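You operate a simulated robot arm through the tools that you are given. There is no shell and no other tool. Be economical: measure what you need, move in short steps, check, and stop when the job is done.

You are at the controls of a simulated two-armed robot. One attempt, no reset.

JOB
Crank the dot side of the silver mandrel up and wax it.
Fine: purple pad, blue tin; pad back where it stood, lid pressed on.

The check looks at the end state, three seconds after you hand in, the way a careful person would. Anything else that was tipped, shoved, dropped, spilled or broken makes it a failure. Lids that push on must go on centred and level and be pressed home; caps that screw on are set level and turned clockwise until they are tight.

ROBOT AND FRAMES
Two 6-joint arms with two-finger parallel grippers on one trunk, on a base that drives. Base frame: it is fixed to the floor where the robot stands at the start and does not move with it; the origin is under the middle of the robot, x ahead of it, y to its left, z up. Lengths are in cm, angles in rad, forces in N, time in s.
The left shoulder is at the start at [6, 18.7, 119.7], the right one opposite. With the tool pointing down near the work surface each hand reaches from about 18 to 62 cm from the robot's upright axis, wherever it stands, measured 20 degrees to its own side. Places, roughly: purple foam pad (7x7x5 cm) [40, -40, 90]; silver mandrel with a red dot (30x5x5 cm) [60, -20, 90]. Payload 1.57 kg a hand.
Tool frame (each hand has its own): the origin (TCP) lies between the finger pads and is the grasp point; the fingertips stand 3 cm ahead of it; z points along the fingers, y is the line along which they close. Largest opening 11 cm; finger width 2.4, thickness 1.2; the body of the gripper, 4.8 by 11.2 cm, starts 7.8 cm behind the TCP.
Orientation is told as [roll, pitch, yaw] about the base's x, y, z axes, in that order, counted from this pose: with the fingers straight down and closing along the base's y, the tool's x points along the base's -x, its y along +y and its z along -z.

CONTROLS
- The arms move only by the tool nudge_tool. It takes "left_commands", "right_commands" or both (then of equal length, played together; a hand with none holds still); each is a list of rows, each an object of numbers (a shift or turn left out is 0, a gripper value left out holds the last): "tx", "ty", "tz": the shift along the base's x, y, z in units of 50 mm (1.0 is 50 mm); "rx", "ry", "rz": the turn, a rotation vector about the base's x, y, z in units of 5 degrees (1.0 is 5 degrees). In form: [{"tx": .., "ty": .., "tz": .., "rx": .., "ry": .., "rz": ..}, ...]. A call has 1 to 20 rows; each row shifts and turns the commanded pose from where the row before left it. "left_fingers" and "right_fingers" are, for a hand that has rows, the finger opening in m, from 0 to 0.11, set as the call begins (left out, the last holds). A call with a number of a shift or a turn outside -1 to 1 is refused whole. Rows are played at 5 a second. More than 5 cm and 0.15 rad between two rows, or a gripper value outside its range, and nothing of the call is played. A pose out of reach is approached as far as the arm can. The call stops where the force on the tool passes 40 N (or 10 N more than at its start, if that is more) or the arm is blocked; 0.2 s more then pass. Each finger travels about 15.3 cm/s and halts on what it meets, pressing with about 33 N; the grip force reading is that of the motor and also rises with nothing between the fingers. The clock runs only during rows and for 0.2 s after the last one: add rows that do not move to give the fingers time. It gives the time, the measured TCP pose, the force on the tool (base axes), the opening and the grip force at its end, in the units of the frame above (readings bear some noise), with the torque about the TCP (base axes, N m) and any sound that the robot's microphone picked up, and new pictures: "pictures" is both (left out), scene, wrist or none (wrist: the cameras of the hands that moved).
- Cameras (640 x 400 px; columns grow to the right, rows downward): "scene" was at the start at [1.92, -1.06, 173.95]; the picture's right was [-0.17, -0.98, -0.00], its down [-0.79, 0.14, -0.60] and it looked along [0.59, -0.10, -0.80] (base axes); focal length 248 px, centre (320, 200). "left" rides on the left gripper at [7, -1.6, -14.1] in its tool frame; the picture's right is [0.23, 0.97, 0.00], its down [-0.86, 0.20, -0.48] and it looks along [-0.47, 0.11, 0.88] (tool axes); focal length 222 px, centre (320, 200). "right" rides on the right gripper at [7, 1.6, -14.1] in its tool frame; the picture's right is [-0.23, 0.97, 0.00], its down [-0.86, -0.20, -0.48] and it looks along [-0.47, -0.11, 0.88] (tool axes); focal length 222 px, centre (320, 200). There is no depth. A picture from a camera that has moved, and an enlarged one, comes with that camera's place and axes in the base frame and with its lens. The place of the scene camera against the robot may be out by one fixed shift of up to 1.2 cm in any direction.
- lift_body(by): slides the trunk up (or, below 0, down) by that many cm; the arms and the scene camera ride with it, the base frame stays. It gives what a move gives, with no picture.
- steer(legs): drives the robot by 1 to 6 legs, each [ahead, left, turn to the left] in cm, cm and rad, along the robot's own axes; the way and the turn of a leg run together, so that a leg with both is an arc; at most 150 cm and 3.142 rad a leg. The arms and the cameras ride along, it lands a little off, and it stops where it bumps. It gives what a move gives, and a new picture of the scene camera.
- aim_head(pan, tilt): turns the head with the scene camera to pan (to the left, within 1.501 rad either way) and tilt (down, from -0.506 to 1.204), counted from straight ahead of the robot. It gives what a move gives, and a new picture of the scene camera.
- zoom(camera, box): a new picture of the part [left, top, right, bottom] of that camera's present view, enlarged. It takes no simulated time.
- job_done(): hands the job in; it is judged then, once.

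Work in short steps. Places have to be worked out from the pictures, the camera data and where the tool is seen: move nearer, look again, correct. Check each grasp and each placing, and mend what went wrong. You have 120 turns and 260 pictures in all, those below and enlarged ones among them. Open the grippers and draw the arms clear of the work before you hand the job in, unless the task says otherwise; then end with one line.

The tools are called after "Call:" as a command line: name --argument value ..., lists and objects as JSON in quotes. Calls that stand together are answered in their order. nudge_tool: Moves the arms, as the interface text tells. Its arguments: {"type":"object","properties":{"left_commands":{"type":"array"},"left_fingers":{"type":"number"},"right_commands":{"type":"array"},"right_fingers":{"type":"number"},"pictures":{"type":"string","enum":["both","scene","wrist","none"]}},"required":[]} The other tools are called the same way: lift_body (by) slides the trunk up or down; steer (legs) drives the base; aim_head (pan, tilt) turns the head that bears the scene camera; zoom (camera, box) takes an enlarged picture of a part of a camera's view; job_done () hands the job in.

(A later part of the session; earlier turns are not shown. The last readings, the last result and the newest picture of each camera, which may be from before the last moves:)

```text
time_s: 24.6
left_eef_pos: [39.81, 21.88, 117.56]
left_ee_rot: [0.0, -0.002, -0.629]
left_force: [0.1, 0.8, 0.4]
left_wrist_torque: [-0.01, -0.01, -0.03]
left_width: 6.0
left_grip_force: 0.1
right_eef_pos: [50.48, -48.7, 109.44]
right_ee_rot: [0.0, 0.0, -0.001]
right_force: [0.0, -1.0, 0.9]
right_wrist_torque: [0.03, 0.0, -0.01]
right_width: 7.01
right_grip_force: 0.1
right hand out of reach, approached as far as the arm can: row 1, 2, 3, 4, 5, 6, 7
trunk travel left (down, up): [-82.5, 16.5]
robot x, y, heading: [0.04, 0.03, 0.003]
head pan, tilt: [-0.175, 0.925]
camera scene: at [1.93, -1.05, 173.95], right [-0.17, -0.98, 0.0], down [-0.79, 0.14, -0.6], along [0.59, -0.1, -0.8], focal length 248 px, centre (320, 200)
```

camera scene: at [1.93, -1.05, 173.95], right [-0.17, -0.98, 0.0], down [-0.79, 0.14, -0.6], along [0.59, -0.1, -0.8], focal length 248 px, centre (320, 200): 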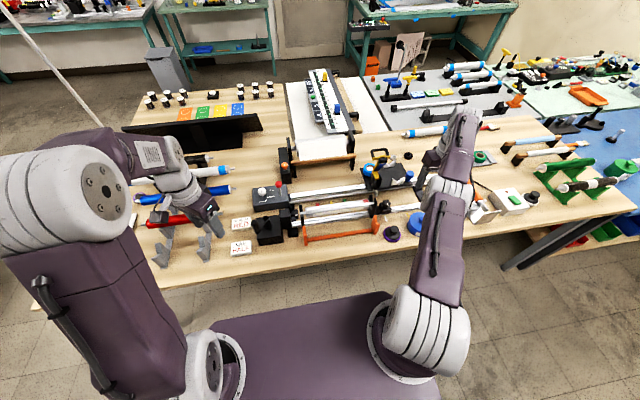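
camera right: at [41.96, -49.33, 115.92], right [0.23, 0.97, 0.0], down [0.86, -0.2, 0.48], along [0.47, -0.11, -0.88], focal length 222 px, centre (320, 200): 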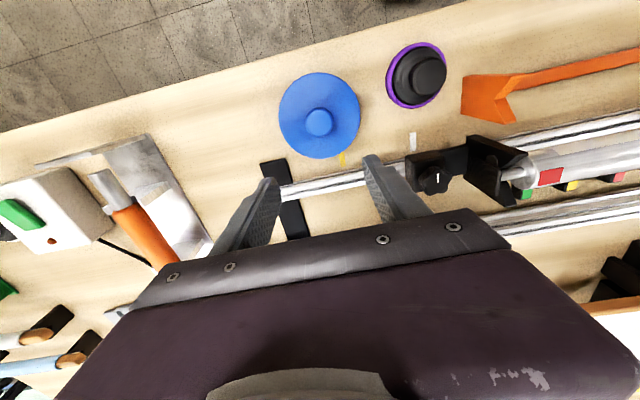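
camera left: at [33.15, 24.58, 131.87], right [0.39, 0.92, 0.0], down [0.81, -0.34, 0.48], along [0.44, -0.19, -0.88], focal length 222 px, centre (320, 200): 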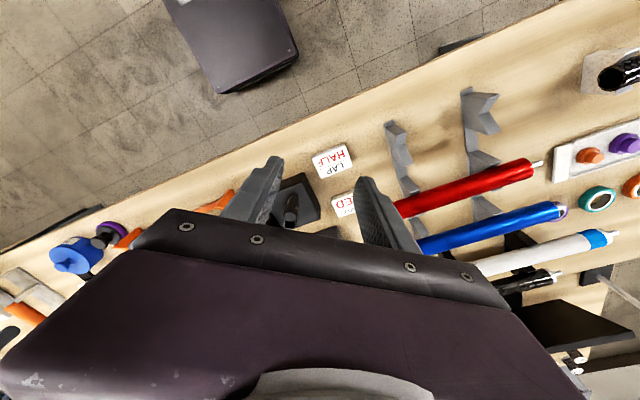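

I try a different way out: raise the hand a lot, which should swing the stretched arm up, then see whether the radius shrinks and frees.

Call:
nudge_tool --right_commands '[{"tz": 1}, {"tz": 1}, {"tz": 1}, {"tz": 1}, {"tx": -0.6, "ty": 0.4}, {"tx": -0.6, "ty": 0.4}, {"tx": -0.6, "ty": 0.4}, {}]' --pictures "none"

```text
time_s: 26.4
left_eef_pos: [39.88, 21.87, 117.6]
left_ee_rot: [0.0, 0.0, -0.63]
left_force: [0.6, 0.2, 1.1]
left_wrist_torque: [0.04, 0.01, 0.05]
left_width: 6.01
left_grip_force: 0.0
right_eef_pos: [47.31, -46.64, 125.91]
right_ee_rot: [-0.001, -0.001, -0.001]
right_force: [-0.5, -0.8, -0.1]
right_wrist_torque: [-0.05, 0.03, -0.03]
right_width: 6.98
right_grip_force: 0.1
right hand out of reach, approached as far as the arm can: row 1, 2, 3, 4, 5, 6, 7
trunk travel left (down, up): [-82.5, 16.5]
robot x, y, heading: [-0.06, 0.02, 0.001]
head pan, tilt: [-0.175, 0.925]
```

The readings fit a straight arm (sphere of 53.8 cm around the shoulder). I try a few outward steps followed by inward ones, in case the elbow sits just past straight.

Call:
nudge_tool --right_commands '[{"tx": 0.6, "ty": -0.4}, {"tx": 0.6, "ty": -0.4}, {}, {"tx": -0.2, "ty": 0.15}, {"tx": -0.6, "ty": 0.4}, {"tx": -0.6, "ty": 0.4}, {"tx": -0.6, "ty": 0.4}, {}]' --pictures "none"

```text
time_s: 28.2
left_eef_pos: [40.02, 21.78, 117.61]
left_ee_rot: [0.0, 0.0, -0.629]
left_force: [0.2, 0.1, 0.0]
left_wrist_torque: [0.02, -0.01, 0.03]
left_width: 6.01
left_grip_force: 0.0
right_eef_pos: [38.26, -40.65, 125.78]
right_ee_rot: [0.0, -0.001, 0.0]
right_force: [0.0, -0.2, -0.2]
right_wrist_torque: [0.03, -0.01, 0.01]
right_width: 6.99
right_grip_force: 0.0
right hand out of reach, approached as far as the arm can: row 1, 2, 4
trunk travel left (down, up): [-82.5, 16.5]
robot x, y, heading: [0.18, 0.2, 0.003]
head pan, tilt: [-0.175, 0.925]
```

Freed. To stay away from full stretch I drive the base 5 cm ahead (its front edge is well short of the table), hands high.

Call:
steer --legs '[[5, -1, 0]]'

```text
time_s: 29.1
left_eef_pos: [43.93, 21.09, 117.91]
left_ee_rot: [0.002, -0.007, -0.63]
left_force: [-0.4, 0.4, 0.2]
left_wrist_torque: [-0.03, -0.09, 0.01]
left_width: 6.03
left_grip_force: 0.0
right_eef_pos: [42.27, -41.39, 126.04]
right_ee_rot: [-0.001, -0.006, 0.0]
right_force: [-0.6, 0.1, 0.2]
right_wrist_torque: [-0.01, -0.09, -0.01]
right_width: 7.0
right_grip_force: 0.1
trunk travel left (down, up): [-82.5, 16.5]
robot x, y, heading: [4.76, -0.84, -0.003]
head pan, tilt: [-0.175, 0.925]
camera scene: at [5.66, -1.79, 173.96], right [-0.17, -0.98, 0.0], down [-0.78, 0.14, -0.61], along [0.6, -0.11, -0.79], focal length 248 px, centre (320, 200)
```

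scene: 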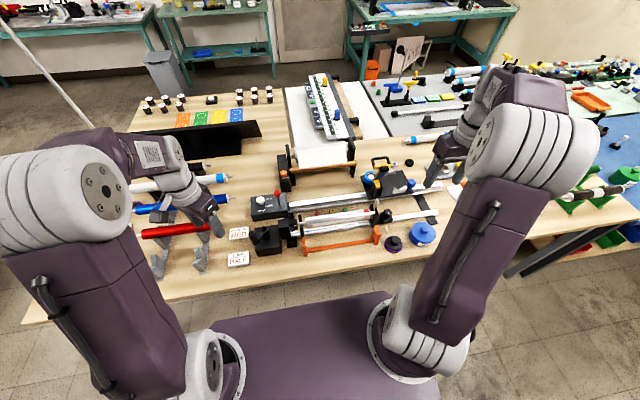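

The base moved about 4.2–4.8 cm. I move the right hand over the tin at (45.6, -50.2), z≈100.

Call:
nudge_tool --right_commands '[{"tz": -0.9}, {"tz": -0.9}, {"tz": -0.9}, {"ty": -0.88, "tx": 0.33}, {"ty": -0.88, "tx": 0.33}, {"tz": -0.9}, {"tz": -0.9}, {"tz": -0.7}, {}]' --pictures "wrist"

```text
time_s: 31.1
left_eef_pos: [44.73, 20.89, 117.5]
left_ee_rot: [-0.001, 0.0, -0.628]
left_force: [1.1, -1.2, 0.1]
left_wrist_torque: [-0.04, 0.0, 0.01]
left_width: 5.99
left_grip_force: 0.0
right_eef_pos: [46.44, -50.37, 99.74]
right_ee_rot: [-0.001, 0.0, -0.001]
right_force: [0.4, 0.4, 0.1]
right_wrist_torque: [-0.01, 0.01, 0.03]
right_width: 7.0
right_grip_force: 0.2
trunk travel left (down, up): [-82.5, 16.5]
robot x, y, heading: [5.3, -1.15, -0.001]
head pan, tilt: [-0.175, 0.925]
camera right: at [39.45, -48.79, 113.88], right [0.23, 0.97, 0.0], down [0.85, -0.2, 0.48], along [0.47, -0.11, -0.88], focal length 222 px, centre (320, 200)
```

right: 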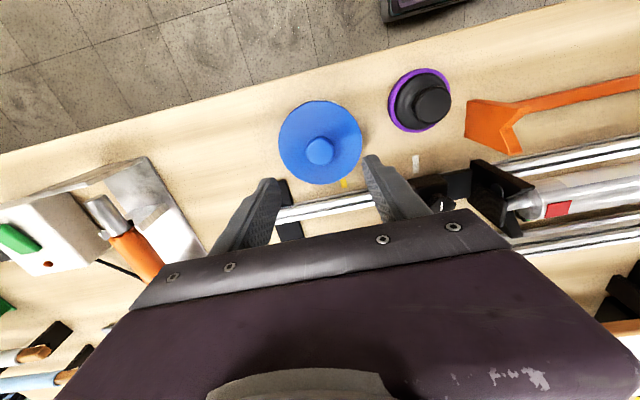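

The knob is at (45.9, -50.4). I correct x and go down so that the tips are just around the knob (TCP z≈93).

Call:
nudge_tool --right_commands '[{"tx": -0.11}, {"tz": -0.7}, {"tz": -0.64}, {}]' --right_fingers 0.06 --pictures "wrist"

Call:
zoom --camera "right" --box '[220, 100, 460, 250]'

```text
time_s: 32.1
left_eef_pos: [44.82, 20.93, 117.64]
left_ee_rot: [0.0, 0.001, -0.629]
left_force: [-0.3, 0.6, 0.7]
left_wrist_torque: [0.01, -0.04, 0.01]
left_width: 6.02
left_grip_force: 0.0
right_eef_pos: [45.84, -50.3, 93.0]
right_ee_rot: [0.0, 0.0, -0.002]
right_force: [-0.1, 0.5, -0.4]
right_wrist_torque: [0.01, -0.02, -0.03]
right_width: 5.99
right_grip_force: 0.1
trunk travel left (down, up): [-82.5, 16.5]
robot x, y, heading: [4.71, -1.19, 0.002]
head pan, tilt: [-0.175, 0.925]
camera right: at [38.84, -48.76, 107.19], right [0.23, 0.97, 0.0], down [0.85, -0.2, 0.48], along [0.47, -0.11, -0.88], focal length 222 px, centre (320, 200)
```

right: 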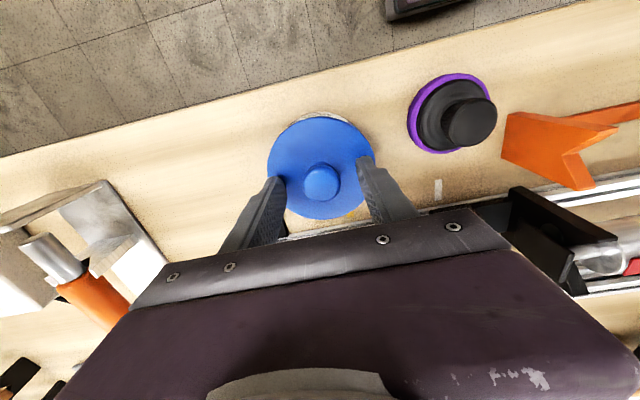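

```text
2.67 times, centred on (340, 175) of right
camera zoom: at [38.84, -48.76, 107.19], right [0.23, 0.97, 0.0], down [0.85, -0.2, 0.48], along [0.47, -0.11, -0.88], focal length 592 px, centre (267, 267)
```

zoom: 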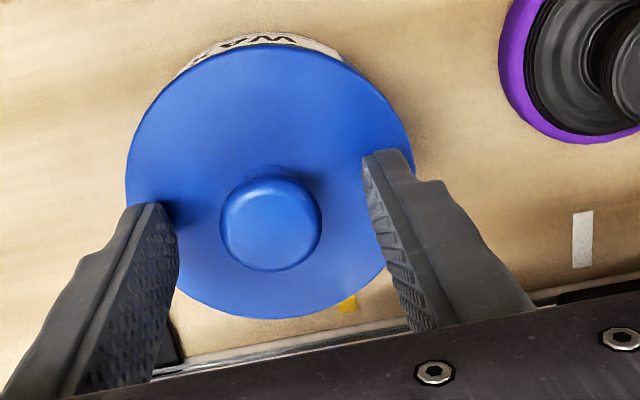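

Knob is centred between the fingers. I lower 0.5 cm more and close.

Call:
nudge_tool --right_commands '[{"tz": -0.1}, {}]' --pictures "none"

Call:
nudge_tool --right_commands '[{}, {}, {}]' --right_fingers 0.015 --pictures "wrist"

```text
time_s: 32.7
left_eef_pos: [44.68, 20.9, 117.66]
left_ee_rot: [0.001, 0.0, -0.629]
left_force: [-0.3, -0.3, -0.2]
left_wrist_torque: [0.0, 0.02, 0.01]
left_width: 6.02
left_grip_force: 0.1
right_eef_pos: [45.87, -50.36, 92.47]
right_ee_rot: [-0.001, 0.003, 0.001]
right_force: [0.0, 0.7, 2.9]
right_wrist_torque: [0.07, 0.03, 0.02]
right_width: 5.99
right_grip_force: 0.0
trunk travel left (down, up): [-82.5, 16.5]
robot x, y, heading: [4.96, -1.02, -0.005]
head pan, tilt: [-0.175, 0.925]
```

```text
time_s: 33.5
left_eef_pos: [44.7, 20.97, 117.61]
left_ee_rot: [-0.001, -0.001, -0.629]
left_force: [0.0, -0.2, 1.2]
left_wrist_torque: [0.02, 0.02, 0.0]
left_width: 6.01
left_grip_force: 0.0
right_eef_pos: [45.88, -50.27, 92.59]
right_ee_rot: [0.0, 0.0, -0.001]
right_force: [0.8, 2.2, 3.4]
right_wrist_torque: [0.02, -0.02, 0.0]
right_width: 1.78
right_grip_force: 32.8
trunk travel left (down, up): [-82.5, 16.5]
robot x, y, heading: [4.6, -1.25, -0.001]
head pan, tilt: [-0.175, 0.925]
camera right: at [38.88, -48.75, 106.73], right [0.23, 0.97, 0.0], down [0.85, -0.2, 0.48], along [0.47, -0.11, -0.88], focal length 222 px, centre (320, 200)
```

right: 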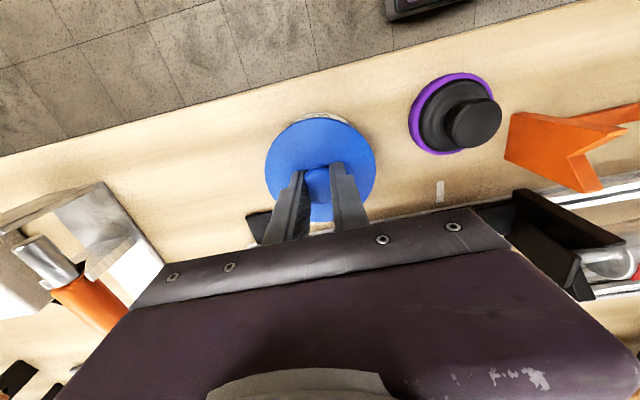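

Gripped the knob's neck (1.8 cm), tips touching the lid's top: lid seated corresponds to TCP (45.9, -50.3, 92.5). I lift slowly.

Call:
nudge_tool --right_commands '[{"tz": 0.1}, {"tz": 0.1}, {"tz": 0.2}, {"tz": 0.4}, {"tz": 0.6}, {}]' --pictures "both"

Call:
zoom --camera "scene" --box '[360, 180, 500, 270]'

```text
time_s: 34.9
left_eef_pos: [44.76, 20.74, 117.6]
left_ee_rot: [0.0, -0.001, -0.628]
left_force: [-1.0, -0.1, -1.1]
left_wrist_torque: [0.03, 0.02, -0.02]
left_width: 6.0
left_grip_force: 0.0
right_eef_pos: [46.07, -50.4, 99.54]
right_ee_rot: [0.0, 0.0, 0.0]
right_force: [-0.4, -0.2, 0.5]
right_wrist_torque: [0.01, 0.01, -0.01]
right_width: 1.79
right_grip_force: 32.0
trunk travel left (down, up): [-82.5, 16.5]
robot x, y, heading: [5.29, -0.92, -0.002]
head pan, tilt: [-0.175, 0.925]
heard: snap
camera scene: at [6.88, -2.07, 173.95], right [-0.17, -0.98, 0.0], down [-0.79, 0.14, -0.6], along [0.59, -0.1, -0.8], focal length 248 px, centre (320, 200)
camera right: at [38.95, -48.85, 113.72], right [0.23, 0.97, 0.0], down [0.86, -0.2, 0.48], along [0.47, -0.11, -0.88], focal length 222 px, centre (320, 200)
```

scene: 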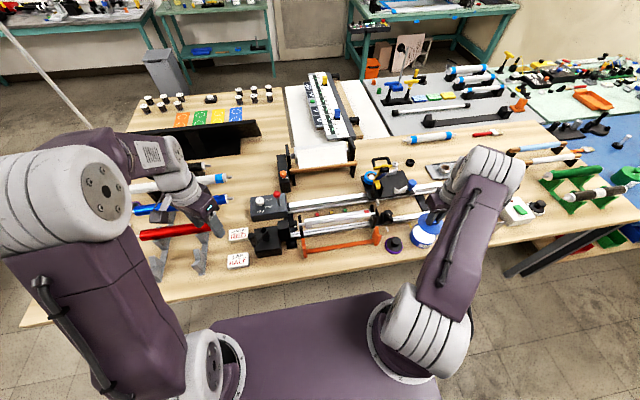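
right: 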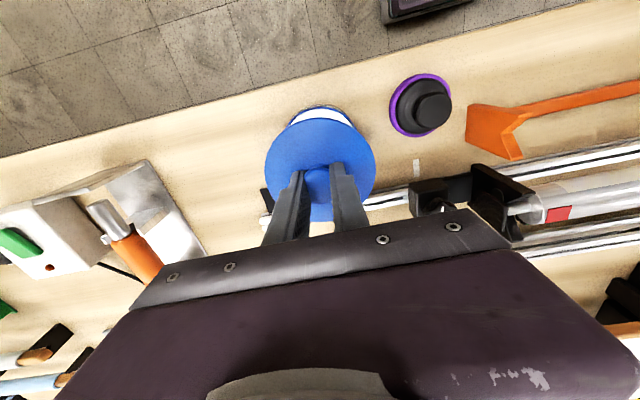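

```text
4.44 times, centred on (430, 225) of scene
camera zoom: at [6.88, -2.07, 173.95], right [-0.17, -0.98, 0.0], down [-0.79, 0.14, -0.6], along [0.59, -0.1, -0.8], focal length 1102 px, centre (-169, 89)
```

zoom: 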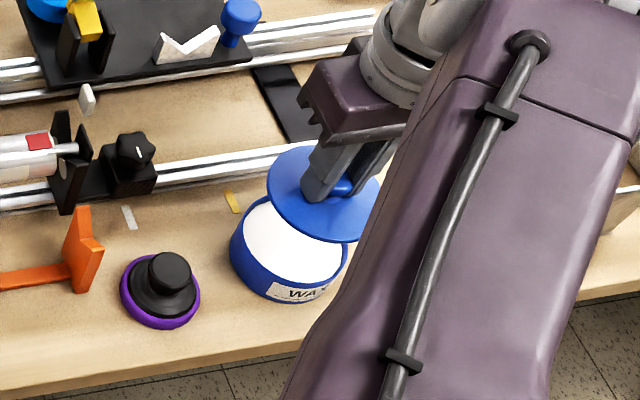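

The lid snapped off; white wax inside. There is free table at about (44, -62), right of the tin, but it is too near full stretch, so I raise the lid and drive 8 cm to the right.

Call:
nudge_tool --right_commands '[{"tz": 0.9}, {"tz": 0.9}, {}]' --pictures "none"

Call:
steer --legs '[[0, -8, 0]]'

Call:
nudge_tool --right_commands '[{}]' --pictures "wrist"

```text
time_s: 35.7
left_eef_pos: [44.83, 20.79, 117.58]
left_ee_rot: [0.0, 0.002, -0.628]
left_force: [0.3, 1.3, 0.1]
left_wrist_torque: [0.01, 0.01, 0.02]
left_width: 6.02
left_grip_force: 0.1
right_eef_pos: [46.04, -50.29, 108.49]
right_ee_rot: [0.0, -0.001, 0.0]
right_force: [0.8, 1.0, 0.0]
right_wrist_torque: [0.03, 0.0, 0.03]
right_width: 1.77
right_grip_force: 33.0
trunk travel left (down, up): [-82.5, 16.5]
robot x, y, heading: [4.88, -1.01, -0.004]
head pan, tilt: [-0.175, 0.925]
```

```text
time_s: 36.8
left_eef_pos: [44.75, 13.52, 117.47]
left_ee_rot: [-0.004, -0.003, -0.629]
left_force: [-0.7, 1.5, -0.4]
left_wrist_torque: [-0.08, 0.02, -0.03]
left_width: 6.0
left_grip_force: 0.1
right_eef_pos: [45.91, -57.85, 108.75]
right_ee_rot: [-0.005, 0.002, 0.0]
right_force: [-0.8, 0.5, -0.4]
right_wrist_torque: [-0.01, -0.02, 0.01]
right_width: 1.77
right_grip_force: 32.0
trunk travel left (down, up): [-82.5, 16.5]
robot x, y, heading: [4.96, -9.16, 0.004]
head pan, tilt: [-0.175, 0.925]
camera scene: at [6.82, -9.2, 173.96], right [-0.17, -0.98, 0.0], down [-0.79, 0.14, -0.6], along [0.59, -0.11, -0.8], focal length 248 px, centre (320, 200)
```

scene: 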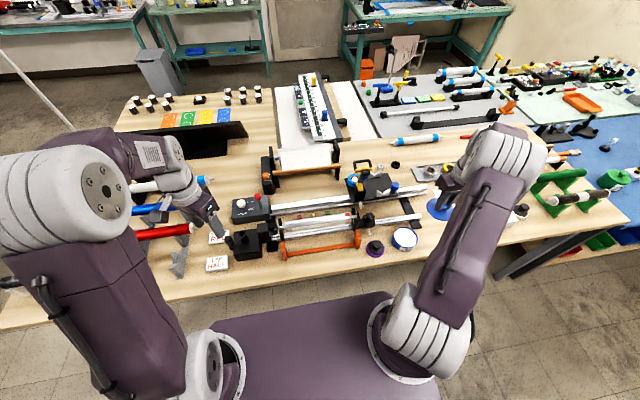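

```text
time_s: 37.2
left_eef_pos: [44.8, 13.14, 117.61]
left_ee_rot: [-0.002, -0.001, -0.629]
left_force: [0.0, 0.1, 0.3]
left_wrist_torque: [-0.01, -0.01, 0.01]
left_width: 6.03
left_grip_force: 0.1
right_eef_pos: [45.98, -58.05, 108.54]
right_ee_rot: [-0.002, -0.001, 0.001]
right_force: [-0.4, 0.5, 0.0]
right_wrist_torque: [-0.01, -0.01, -0.02]
right_width: 1.79
right_grip_force: 32.5
trunk travel left (down, up): [-82.5, 16.5]
robot x, y, heading: [4.73, -8.76, -0.0]
head pan, tilt: [-0.175, 0.925]
camera right: at [39.03, -56.49, 122.79], right [0.23, 0.97, 0.0], down [0.86, -0.2, 0.48], along [0.47, -0.11, -0.88], focal length 222 px, centre (320, 200)
```

right: 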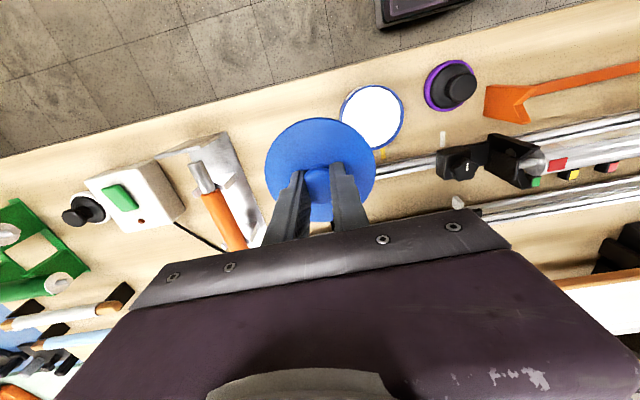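

Free spot confirmed between the tin and the steel plate (plate edge y≈-74, table edge x≈37.6). I bring the lid to (44.5, -61.5) and lower it near the table.

Call:
nudge_tool --right_commands '[{"tx": -0.3, "ty": -0.69}, {"tz": -0.9}, {"tz": -0.9}, {"tz": -0.9}, {"tz": -0.7}, {}]' --pictures "wrist"

```text
time_s: 38.6
left_eef_pos: [44.82, 13.11, 117.61]
left_ee_rot: [-0.001, -0.001, -0.628]
left_force: [-0.9, -0.4, 0.2]
left_wrist_torque: [0.02, 0.03, -0.03]
left_width: 6.01
left_grip_force: 0.2
right_eef_pos: [44.58, -61.45, 91.36]
right_ee_rot: [-0.004, -0.001, 0.001]
right_force: [0.0, -0.4, 0.3]
right_wrist_torque: [-0.01, -0.03, 0.0]
right_width: 1.78
right_grip_force: 33.1
trunk travel left (down, up): [-82.5, 16.5]
robot x, y, heading: [5.41, -8.92, -0.001]
head pan, tilt: [-0.175, 0.925]
camera right: at [37.56, -59.93, 105.6], right [0.23, 0.97, 0.0], down [0.85, -0.2, 0.48], along [0.47, -0.11, -0.88], focal length 222 px, centre (320, 200)
```

right: 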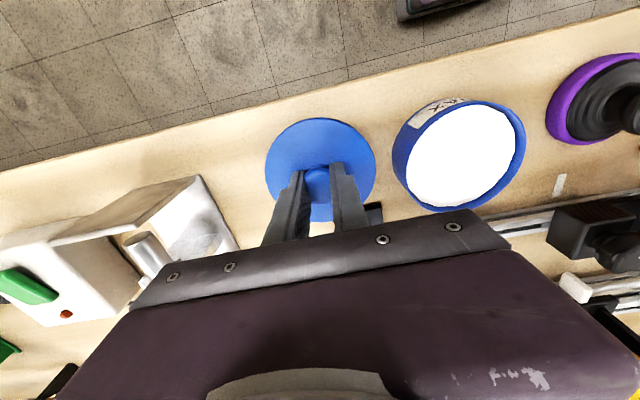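

Clear of everything. I lower the rest in small steps, watching for contact.

Call:
nudge_tool --right_commands '[{"tz": -0.3}, {"tz": -0.1}, {}]' --pictures "none"

Call:
nudge_tool --right_commands '[{"tz": -0.1}, {}]' --pictures "none"

```text
time_s: 39.4
left_eef_pos: [44.7, 13.05, 117.62]
left_ee_rot: [0.001, 0.0, -0.627]
left_force: [-0.6, 0.1, -0.8]
left_wrist_torque: [0.01, -0.01, 0.0]
left_width: 5.98
left_grip_force: 0.1
right_eef_pos: [44.55, -61.62, 89.44]
right_ee_rot: [-0.002, 0.0, 0.001]
right_force: [-0.6, -0.5, -0.6]
right_wrist_torque: [0.02, 0.01, 0.0]
right_width: 1.77
right_grip_force: 32.1
trunk travel left (down, up): [-82.5, 16.5]
robot x, y, heading: [4.76, -8.95, -0.002]
head pan, tilt: [-0.175, 0.925]
```

```text
time_s: 40.0
left_eef_pos: [44.68, 12.95, 117.65]
left_ee_rot: [0.0, 0.0, -0.63]
left_force: [0.7, 0.5, -0.4]
left_wrist_torque: [-0.02, 0.03, 0.0]
left_width: 5.98
left_grip_force: 0.1
right_eef_pos: [44.57, -61.64, 88.96]
right_ee_rot: [0.001, 0.001, 0.0]
right_force: [-0.3, 0.9, 2.7]
right_wrist_torque: [0.02, -0.01, 0.0]
right_width: 1.77
right_grip_force: 31.9
trunk travel left (down, up): [-82.5, 16.5]
robot x, y, heading: [5.07, -9.1, -0.0]
head pan, tilt: [-0.175, 0.925]
```

Call:
nudge_tool --right_commands '[{"tz": -0.03}, {}]' --pictures "none"

```text
time_s: 40.6
left_eef_pos: [44.77, 13.07, 117.64]
left_ee_rot: [-0.002, 0.001, -0.629]
left_force: [-0.6, 0.1, -0.3]
left_wrist_torque: [0.02, -0.03, 0.0]
left_width: 6.0
left_grip_force: 0.1
right_eef_pos: [44.48, -61.64, 88.86]
right_ee_rot: [-0.002, -0.003, 0.0]
right_force: [1.1, 0.7, 7.2]
right_wrist_torque: [0.01, 0.0, 0.03]
right_width: 1.75
right_grip_force: 32.0
trunk travel left (down, up): [-82.5, 16.5]
robot x, y, heading: [5.0, -8.75, -0.004]
head pan, tilt: [-0.175, 0.925]
```

The lid rests on the table (7 N). I release and rise, then check.

Call:
nudge_tool --right_commands '[{}, {}, {"tz": 0.4}, {"tz": 1}, {"tz": 1}, {}]' --right_fingers 0.06 --pictures "wrist"

```text
time_s: 42.0
left_eef_pos: [44.83, 12.79, 117.68]
left_ee_rot: [-0.001, 0.001, -0.627]
left_force: [-0.6, 0.4, -0.2]
left_wrist_torque: [0.0, -0.01, 0.02]
left_width: 6.0
left_grip_force: 0.0
right_eef_pos: [44.57, -61.62, 100.82]
right_ee_rot: [0.002, 0.002, 0.001]
right_force: [0.1, 0.3, -0.1]
right_wrist_torque: [-0.03, 0.01, 0.0]
right_width: 5.97
right_grip_force: 0.1
trunk travel left (down, up): [-82.5, 16.5]
robot x, y, heading: [5.03, -8.66, -0.001]
head pan, tilt: [-0.175, 0.925]
camera right: at [37.55, -60.08, 115.02], right [0.23, 0.97, 0.0], down [0.86, -0.2, 0.48], along [0.47, -0.11, -0.88], focal length 222 px, centre (320, 200)
```

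right: 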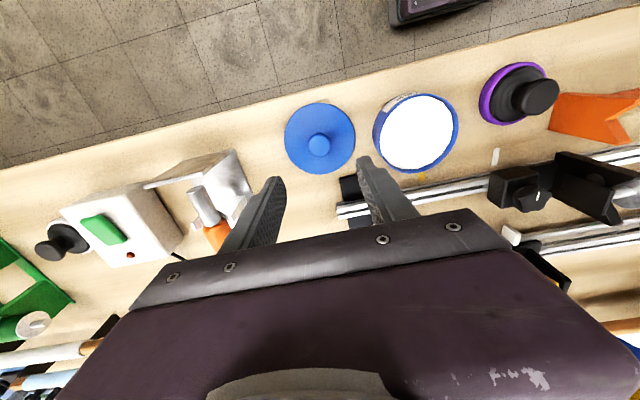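

Lid is safely down. Next the pad: I move over its knob at about (44.1, -38.25).

Call:
nudge_tool --right_commands '[{"ty": 1}, {"ty": 1}, {"ty": 1}, {"ty": 1}, {"ty": 0.68, "tx": -0.09}, {}]' --right_fingers 0.07 --pictures "wrist"

Call:
zoom --camera "right" --box '[220, 80, 460, 230]'

```text
time_s: 43.4
left_eef_pos: [44.71, 12.83, 117.57]
left_ee_rot: [0.0, -0.001, -0.629]
left_force: [0.2, 0.1, -0.1]
left_wrist_torque: [0.02, -0.06, 0.02]
left_width: 6.02
left_grip_force: 0.2
right_eef_pos: [44.01, -38.2, 100.92]
right_ee_rot: [-0.003, 0.0, 0.001]
right_force: [-0.5, 0.1, 0.6]
right_wrist_torque: [0.01, 0.02, 0.02]
right_width: 7.04
right_grip_force: 0.0
trunk travel left (down, up): [-82.5, 16.5]
robot x, y, heading: [4.68, -8.84, -0.001]
head pan, tilt: [-0.175, 0.925]
camera right: at [36.91, -36.67, 115.06], right [0.23, 0.97, 0.0], down [0.85, -0.2, 0.48], along [0.47, -0.11, -0.88], focal length 222 px, centre (320, 200)
```

right: 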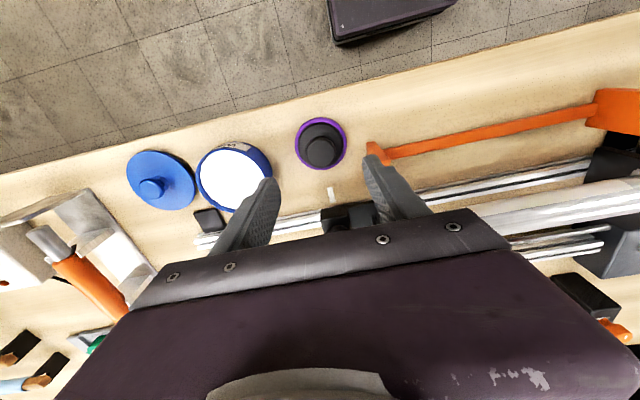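

```text
2.67 times, centred on (340, 155) of right
camera zoom: at [36.91, -36.67, 115.06], right [0.23, 0.97, 0.0], down [0.85, -0.2, 0.48], along [0.47, -0.11, -0.88], focal length 592 px, centre (267, 320)
```

zoom: 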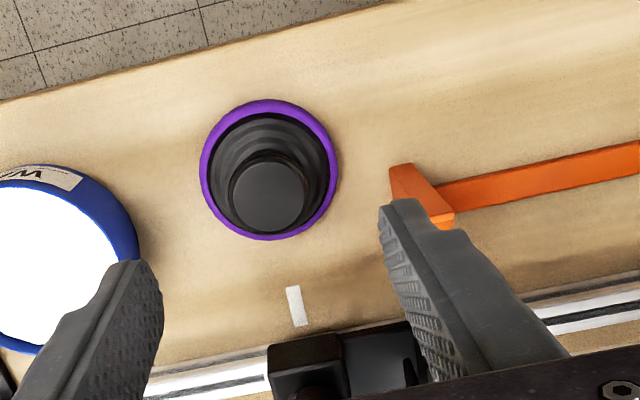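

Pad knob is at (44.45, -38.35). I align and go down around it.

Call:
nudge_tool --right_commands '[{"tx": 0.09, "ty": -0.03}, {"tz": -0.9}, {"tz": -0.9}, {"tz": -0.2}, {}]' --right_fingers 0.06 --pictures "wrist"

Call:
zoom --camera "right" --box '[220, 80, 460, 230]'

```text
time_s: 44.6
left_eef_pos: [44.67, 13.04, 117.56]
left_ee_rot: [-0.002, -0.002, -0.63]
left_force: [0.1, 0.3, -0.7]
left_wrist_torque: [0.02, -0.01, 0.04]
left_width: 5.98
left_grip_force: 0.2
right_eef_pos: [44.29, -38.34, 90.87]
right_ee_rot: [0.001, 0.001, 0.001]
right_force: [-1.3, -0.2, 0.9]
right_wrist_torque: [0.02, -0.02, 0.01]
right_width: 6.0
right_grip_force: 0.0
trunk travel left (down, up): [-82.5, 16.5]
robot x, y, heading: [4.81, -8.83, -0.0]
head pan, tilt: [-0.175, 0.925]
camera right: at [37.35, -36.85, 105.0], right [0.23, 0.97, 0.0], down [0.85, -0.2, 0.48], along [0.47, -0.11, -0.88], focal length 222 px, centre (320, 200)
```

right: 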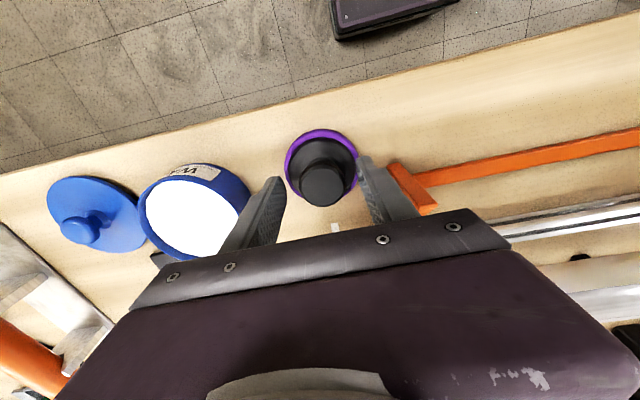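

```text
2.67 times, centred on (340, 155) of right
camera zoom: at [37.35, -36.85, 105.0], right [0.23, 0.97, 0.0], down [0.85, -0.2, 0.48], along [0.47, -0.11, -0.88], focal length 592 px, centre (267, 320)
```

zoom: 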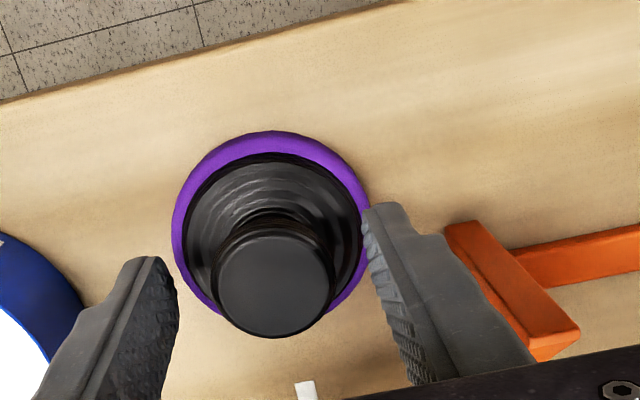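

Knob top is at (44.55, -38.3, 89.4). I shift slightly, lower 0.8 cm and close.

Call:
nudge_tool --right_commands '[{"tx": 0.04, "tz": -0.16}, {}]' --pictures "none"

Call:
nudge_tool --right_commands '[{}, {}, {}]' --right_fingers 0.02 --pictures "wrist"

```text
time_s: 45.2
left_eef_pos: [44.8, 13.0, 117.72]
left_ee_rot: [0.0, 0.0, -0.629]
left_force: [0.5, -0.2, 0.1]
left_wrist_torque: [0.0, 0.04, 0.01]
left_width: 6.02
left_grip_force: 0.1
right_eef_pos: [44.62, -38.38, 90.04]
right_ee_rot: [0.0, 0.0, -0.002]
right_force: [0.1, 0.8, 0.7]
right_wrist_torque: [-0.02, -0.03, 0.0]
right_width: 6.0
right_grip_force: 0.0
trunk travel left (down, up): [-82.5, 16.5]
robot x, y, heading: [4.87, -8.67, -0.002]
head pan, tilt: [-0.175, 0.925]
```

```text
time_s: 46.0
left_eef_pos: [44.85, 12.98, 117.65]
left_ee_rot: [0.001, 0.001, -0.628]
left_force: [0.2, 0.4, 0.0]
left_wrist_torque: [0.02, 0.0, 0.01]
left_width: 6.0
left_grip_force: 0.1
right_eef_pos: [44.57, -38.21, 90.0]
right_ee_rot: [0.002, 0.001, 0.001]
right_force: [-0.2, -0.7, -0.6]
right_wrist_torque: [0.04, -0.02, 0.01]
right_width: 3.04
right_grip_force: 32.8
trunk travel left (down, up): [-82.5, 16.5]
robot x, y, heading: [5.04, -9.21, 0.003]
head pan, tilt: [-0.175, 0.925]
camera right: at [37.6, -36.82, 104.22], right [0.23, 0.97, 0.0], down [0.86, -0.2, 0.48], along [0.47, -0.11, -0.88], focal length 222 px, centre (320, 200)
```

right: 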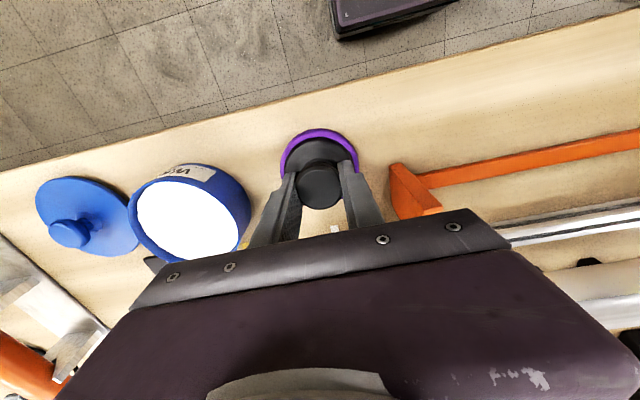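

Pad held (TCP at standing place: (44.58, -38.28, 90.0), pad bottom ≈5.6 below). I lift and carry it over the tin's centre (45.9, -50.3).

Call:
nudge_tool --right_commands '[{"tz": 0.8}, {"tz": 0.8}, {"ty": -0.8}, {"ty": -0.8, "tx": 0.26}, {"ty": -0.8}, {}]' --pictures "both"

Call:
zoom --camera "scene" --box '[340, 200, 480, 290]'

```text
time_s: 47.4
left_eef_pos: [44.78, 13.02, 117.6]
left_ee_rot: [-0.001, 0.0, -0.629]
left_force: [0.2, -0.1, -0.7]
left_wrist_torque: [0.02, -0.01, 0.03]
left_width: 5.99
left_grip_force: 0.0
right_eef_pos: [45.94, -50.46, 98.1]
right_ee_rot: [0.0, -0.001, 0.0]
right_force: [0.8, -0.5, -0.1]
right_wrist_torque: [0.01, -0.04, -0.01]
right_width: 3.1
right_grip_force: 32.8
trunk travel left (down, up): [-82.5, 16.5]
robot x, y, heading: [4.76, -8.92, -0.005]
head pan, tilt: [-0.175, 0.925]
camera scene: at [6.86, -9.89, 173.95], right [-0.17, -0.98, 0.0], down [-0.79, 0.14, -0.6], along [0.59, -0.1, -0.8], focal length 248 px, centre (320, 200)
camera right: at [38.94, -48.84, 112.29], right [0.23, 0.97, 0.0], down [0.86, -0.2, 0.48], along [0.47, -0.11, -0.88], focal length 222 px, centre (320, 200)
```

scene: 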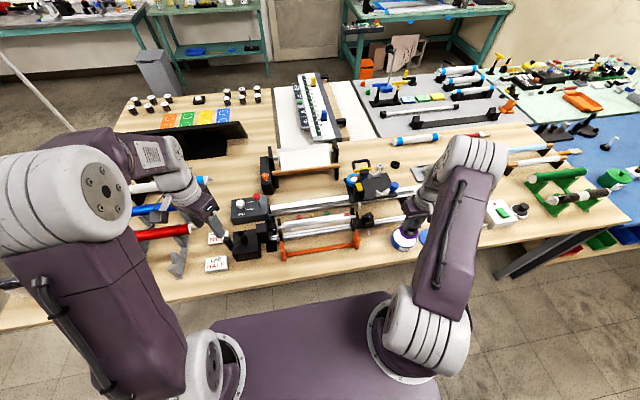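
right: 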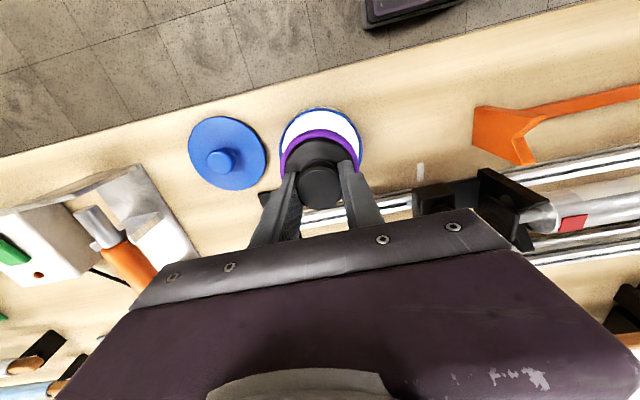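

```text
4.44 times, centred on (410, 245) of scene
camera zoom: at [6.86, -9.89, 173.95], right [-0.17, -0.98, 0.0], down [-0.79, 0.14, -0.6], along [0.59, -0.1, -0.8], focal length 1102 px, centre (-80, 0)
```

zoom: 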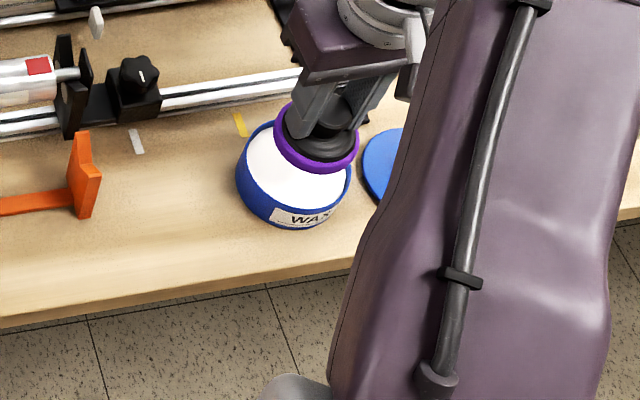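

The pad hangs over the tin, well centred. I lower it into the wax in small steps.

Call:
nudge_tool --right_commands '[{"tx": -0.04, "ty": 0.02}, {"tz": -0.4}, {"tz": -0.2}, {"tz": -0.1}, {}]' --pictures "none"

Call:
nudge_tool --right_commands '[{"tz": -0.08}, {}]' --pictures "none"

Call:
nudge_tool --right_commands '[{"tz": -0.08}, {}]' --pictures "none"

```text
time_s: 48.6
left_eef_pos: [44.81, 12.96, 117.65]
left_ee_rot: [0.0, 0.0, -0.628]
left_force: [0.0, -0.2, -0.3]
left_wrist_torque: [-0.04, 0.01, -0.01]
left_width: 5.97
left_grip_force: 0.0
right_eef_pos: [45.95, -50.23, 94.55]
right_ee_rot: [-0.001, 0.0, 0.002]
right_force: [-0.3, 0.2, -0.7]
right_wrist_torque: [0.01, 0.01, 0.02]
right_width: 3.06
right_grip_force: 33.5
trunk travel left (down, up): [-82.5, 16.5]
robot x, y, heading: [4.98, -8.9, 0.002]
head pan, tilt: [-0.175, 0.925]
```

```text
time_s: 49.2
left_eef_pos: [44.83, 12.93, 117.66]
left_ee_rot: [-0.001, -0.002, -0.628]
left_force: [-0.1, 0.3, -0.2]
left_wrist_torque: [-0.02, 0.0, 0.02]
left_width: 5.98
left_grip_force: 0.1
right_eef_pos: [45.87, -50.25, 94.22]
right_ee_rot: [-0.001, 0.0, -0.001]
right_force: [-0.4, -0.9, 0.7]
right_wrist_torque: [0.02, 0.01, 0.02]
right_width: 3.08
right_grip_force: 33.1
trunk travel left (down, up): [-82.5, 16.5]
robot x, y, heading: [4.81, -8.88, 0.003]
head pan, tilt: [-0.175, 0.925]
```

```text
time_s: 49.8
left_eef_pos: [44.68, 12.86, 117.6]
left_ee_rot: [0.001, 0.0, -0.627]
left_force: [0.3, -0.3, 1.9]
left_wrist_torque: [0.02, 0.03, 0.0]
left_width: 5.99
left_grip_force: 0.1
right_eef_pos: [45.79, -50.32, 93.66]
right_ee_rot: [0.0, 0.001, 0.0]
right_force: [-1.3, -0.2, 0.3]
right_wrist_torque: [-0.01, -0.01, 0.0]
right_width: 3.08
right_grip_force: 33.1
trunk travel left (down, up): [-82.5, 16.5]
robot x, y, heading: [5.06, -8.62, 0.001]
head pan, tilt: [-0.175, 0.925]
```

No contact yet at 93.7; I continue in 0.3 cm steps.

Call:
nudge_tool --right_commands '[{"tz": -0.06}, {}]' --pictures "none"

Call:
nudge_tool --right_commands '[{"tz": -0.06}, {}]' --pictures "wrist"

```text
time_s: 50.4
left_eef_pos: [44.83, 13.04, 117.67]
left_ee_rot: [0.0, -0.001, -0.628]
left_force: [0.2, -0.1, 0.0]
left_wrist_torque: [-0.01, 0.02, -0.01]
left_width: 6.0
left_grip_force: 0.0
right_eef_pos: [45.85, -50.42, 93.42]
right_ee_rot: [-0.001, 0.001, 0.0]
right_force: [0.0, 0.2, -0.9]
right_wrist_torque: [0.01, 0.0, -0.01]
right_width: 3.06
right_grip_force: 32.7
trunk travel left (down, up): [-82.5, 16.5]
robot x, y, heading: [4.94, -8.86, 0.002]
head pan, tilt: [-0.175, 0.925]
```

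```text
time_s: 51.0
left_eef_pos: [44.66, 12.91, 117.71]
left_ee_rot: [0.002, 0.0, -0.627]
left_force: [0.6, 0.5, 0.3]
left_wrist_torque: [-0.01, -0.01, 0.01]
left_width: 6.0
left_grip_force: 0.1
right_eef_pos: [45.74, -50.17, 93.09]
right_ee_rot: [0.0, -0.001, 0.0]
right_force: [-0.3, -0.6, -0.5]
right_wrist_torque: [0.0, 0.03, -0.03]
right_width: 3.09
right_grip_force: 32.6
trunk travel left (down, up): [-82.5, 16.5]
robot x, y, heading: [4.88, -9.08, -0.001]
head pan, tilt: [-0.175, 0.925]
camera right: at [38.81, -48.74, 107.34], right [0.23, 0.97, 0.0], down [0.85, -0.2, 0.48], along [0.47, -0.11, -0.88], focal length 222 px, centre (320, 200)
```

right: 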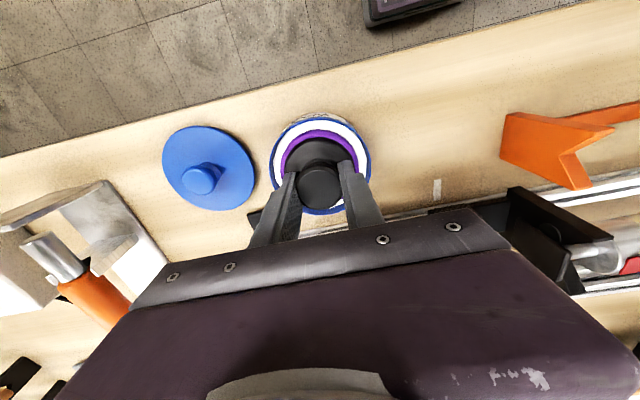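

The pad is within the rim; I keep lowering.

Call:
nudge_tool --right_commands '[{"tz": -0.06}, {}]' --pictures "none"

Call:
nudge_tool --right_commands '[{"tz": -0.06}, {}]' --pictures "none"

```text
time_s: 51.6
left_eef_pos: [44.78, 13.12, 117.62]
left_ee_rot: [0.002, -0.001, -0.629]
left_force: [0.2, 0.0, 0.4]
left_wrist_torque: [-0.03, 0.0, -0.02]
left_width: 6.02
left_grip_force: 0.0
right_eef_pos: [45.78, -50.22, 92.78]
right_ee_rot: [0.0, 0.0, -0.002]
right_force: [-0.2, -1.0, -0.8]
right_wrist_torque: [0.04, -0.01, 0.0]
right_width: 3.08
right_grip_force: 33.2
trunk travel left (down, up): [-82.5, 16.5]
robot x, y, heading: [5.08, -9.47, -0.003]
head pan, tilt: [-0.175, 0.925]
```

```text
time_s: 52.2
left_eef_pos: [44.81, 13.11, 117.62]
left_ee_rot: [0.0, 0.0, -0.629]
left_force: [-0.2, -0.2, 0.5]
left_wrist_torque: [0.01, 0.01, -0.04]
left_width: 5.97
left_grip_force: 0.1
right_eef_pos: [45.87, -50.16, 92.54]
right_ee_rot: [0.0, -0.001, 0.001]
right_force: [0.3, -0.6, -1.3]
right_wrist_torque: [0.0, 0.01, -0.01]
right_width: 3.05
right_grip_force: 33.0
trunk travel left (down, up): [-82.5, 16.5]
robot x, y, heading: [4.94, -9.13, 0.001]
head pan, tilt: [-0.175, 0.925]
```

Call:
nudge_tool --right_commands '[{"tz": -0.05}, {}]' --pictures "none"

Call:
nudge_tool --right_commands '[{"tz": -0.05}, {}]' --pictures "none"

Call:
nudge_tool --right_commands '[{"tz": -0.05}, {}]' --pictures "wrist"

```text
time_s: 52.8
left_eef_pos: [44.81, 13.0, 117.52]
left_ee_rot: [-0.001, 0.002, -0.628]
left_force: [-0.9, 0.0, 0.1]
left_wrist_torque: [-0.02, 0.03, 0.01]
left_width: 6.01
left_grip_force: 0.1
right_eef_pos: [45.86, -50.35, 92.4]
right_ee_rot: [0.0, 0.001, -0.002]
right_force: [-0.5, 0.9, -0.2]
right_wrist_torque: [-0.02, 0.01, 0.0]
right_width: 3.09
right_grip_force: 33.5
trunk travel left (down, up): [-82.5, 16.5]
robot x, y, heading: [4.74, -8.6, -0.002]
head pan, tilt: [-0.175, 0.925]
```

```text
time_s: 53.4
left_eef_pos: [44.77, 12.97, 117.63]
left_ee_rot: [0.001, -0.001, -0.628]
left_force: [-0.5, -0.8, 0.2]
left_wrist_torque: [-0.03, 0.02, 0.02]
left_width: 6.01
left_grip_force: 0.1
right_eef_pos: [45.89, -50.29, 92.07]
right_ee_rot: [0.0, -0.001, 0.001]
right_force: [-0.3, 0.0, -0.8]
right_wrist_torque: [0.0, 0.02, 0.02]
right_width: 3.06
right_grip_force: 32.8
trunk travel left (down, up): [-82.5, 16.5]
robot x, y, heading: [4.8, -8.43, 0.0]
head pan, tilt: [-0.175, 0.925]
```

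```text
time_s: 54.0
left_eef_pos: [44.74, 13.05, 117.62]
left_ee_rot: [-0.001, 0.001, -0.628]
left_force: [0.0, -0.3, 0.7]
left_wrist_torque: [0.01, -0.02, -0.01]
left_width: 5.99
left_grip_force: 0.1
right_eef_pos: [45.85, -50.25, 91.77]
right_ee_rot: [0.001, 0.001, 0.001]
right_force: [0.3, -0.2, 1.0]
right_wrist_torque: [-0.01, 0.02, -0.02]
right_width: 3.06
right_grip_force: 33.1
trunk travel left (down, up): [-82.5, 16.5]
robot x, y, heading: [5.12, -9.25, -0.002]
head pan, tilt: [-0.175, 0.925]
camera right: at [38.83, -48.71, 106.01], right [0.23, 0.97, 0.0], down [0.86, -0.2, 0.48], along [0.47, -0.11, -0.88], focal length 222 px, centre (320, 200)
```

right: 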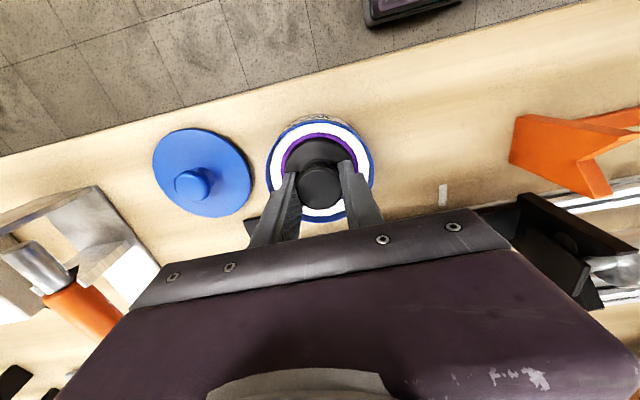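

Call:
zoom --camera "right" --box '[250, 100, 390, 230]'

Call:
nudge_tool --right_commands '[{"tz": -0.04}, {}]' --pictures "none"

```text
3.08 times, centred on (320, 165) of right
camera zoom: at [38.83, -48.71, 106.01], right [0.23, 0.97, 0.0], down [0.86, -0.2, 0.48], along [0.47, -0.11, -0.88], focal length 684 px, centre (320, 308)
```

zoom: 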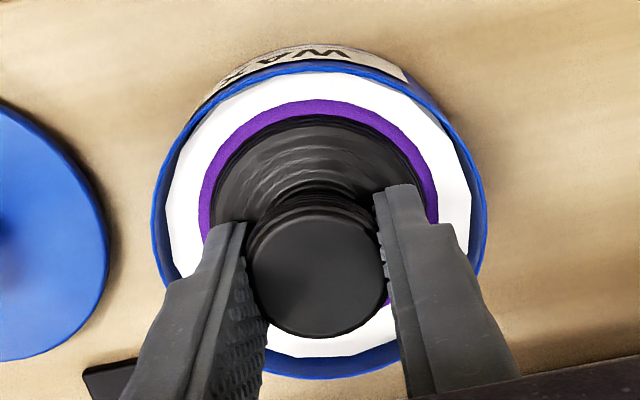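

```text
time_s: 54.6
left_eef_pos: [44.79, 12.99, 117.66]
left_ee_rot: [0.001, -0.002, -0.629]
left_force: [0.9, 0.5, 0.1]
left_wrist_torque: [0.03, 0.0, 0.01]
left_width: 6.02
left_grip_force: 0.1
right_eef_pos: [45.86, -50.19, 91.57]
right_ee_rot: [0.001, -0.001, -0.001]
right_force: [0.0, 0.4, -0.1]
right_wrist_torque: [-0.01, 0.0, -0.03]
right_width: 3.05
right_grip_force: 33.2
trunk travel left (down, up): [-82.5, 16.5]
robot x, y, heading: [5.25, -9.15, -0.002]
head pan, tilt: [-0.175, 0.925]
```

The pad is low in the tin, still no force. I go on in 0.2 cm steps.

Call:
nudge_tool --right_commands '[{"tz": -0.04}, {}]' --pictures "none"

Call:
nudge_tool --right_commands '[{"tz": -0.04}, {}]' --pictures "none"

Call:
nudge_tool --right_commands '[{"tz": -0.04}, {}]' --pictures "none"

```text
time_s: 55.2
left_eef_pos: [44.83, 13.08, 117.6]
left_ee_rot: [-0.001, 0.001, -0.629]
left_force: [-0.3, -0.8, -0.5]
left_wrist_torque: [0.0, -0.01, -0.01]
left_width: 6.01
left_grip_force: 0.1
right_eef_pos: [45.77, -50.16, 91.35]
right_ee_rot: [0.0, -0.001, 0.001]
right_force: [0.0, 0.6, 0.7]
right_wrist_torque: [0.0, -0.02, 0.01]
right_width: 3.08
right_grip_force: 32.8
trunk travel left (down, up): [-82.5, 16.5]
robot x, y, heading: [5.0, -8.55, 0.002]
head pan, tilt: [-0.175, 0.925]
```

```text
time_s: 55.8
left_eef_pos: [44.78, 12.9, 117.67]
left_ee_rot: [0.0, 0.0, -0.628]
left_force: [0.7, -0.3, -0.6]
left_wrist_torque: [0.02, 0.0, 0.0]
left_width: 6.02
left_grip_force: 0.0
right_eef_pos: [45.97, -50.23, 91.3]
right_ee_rot: [0.0, 0.001, 0.001]
right_force: [0.4, -0.7, -0.4]
right_wrist_torque: [-0.02, 0.02, 0.03]
right_width: 3.06
right_grip_force: 32.7
trunk travel left (down, up): [-82.5, 16.5]
robot x, y, heading: [5.02, -8.67, -0.005]
head pan, tilt: [-0.175, 0.925]
```

```text
time_s: 56.4
left_eef_pos: [44.7, 12.93, 117.65]
left_ee_rot: [-0.001, 0.001, -0.627]
left_force: [-0.5, -0.1, -0.1]
left_wrist_torque: [-0.03, 0.01, -0.01]
left_width: 5.99
left_grip_force: 0.1
right_eef_pos: [45.89, -50.29, 90.98]
right_ee_rot: [0.0, 0.0, 0.001]
right_force: [0.2, 0.1, 0.3]
right_wrist_torque: [0.02, -0.02, -0.02]
right_width: 3.08
right_grip_force: 33.1
trunk travel left (down, up): [-82.5, 16.5]
robot x, y, heading: [5.1, -8.76, -0.002]
head pan, tilt: [-0.175, 0.925]
```

Call:
zoom --camera "right" --box '[250, 100, 390, 230]'

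Call:
nudge_tool --right_commands '[{"tz": -0.04}, {}]' --pictures "none"

```text
3.08 times, centred on (320, 165) of right
camera zoom: at [38.82, -48.72, 105.23], right [0.23, 0.97, 0.0], down [0.85, -0.2, 0.48], along [0.47, -0.11, -0.88], focal length 684 px, centre (320, 308)
```

zoom: 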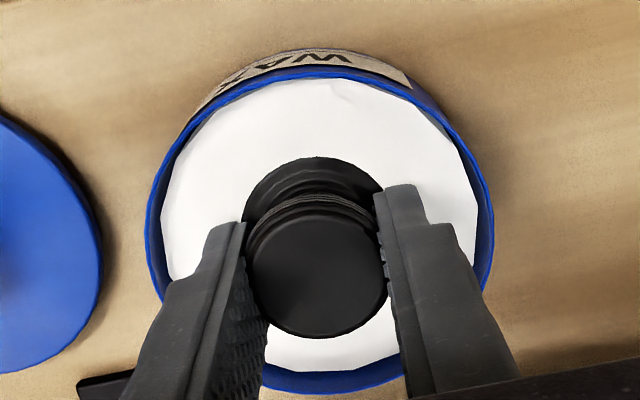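

```text
time_s: 57.0
left_eef_pos: [44.76, 13.0, 117.66]
left_ee_rot: [0.0, 0.001, -0.628]
left_force: [0.1, -1.0, -0.2]
left_wrist_torque: [0.01, -0.01, 0.04]
left_width: 6.02
left_grip_force: 0.1
right_eef_pos: [45.78, -50.2, 90.78]
right_ee_rot: [0.0, -0.001, 0.0]
right_force: [-0.5, -0.1, 0.0]
right_wrist_torque: [0.0, 0.02, 0.03]
right_width: 3.07
right_grip_force: 33.3
trunk travel left (down, up): [-82.5, 16.5]
robot x, y, heading: [5.14, -8.81, -0.003]
head pan, tilt: [-0.175, 0.925]
```

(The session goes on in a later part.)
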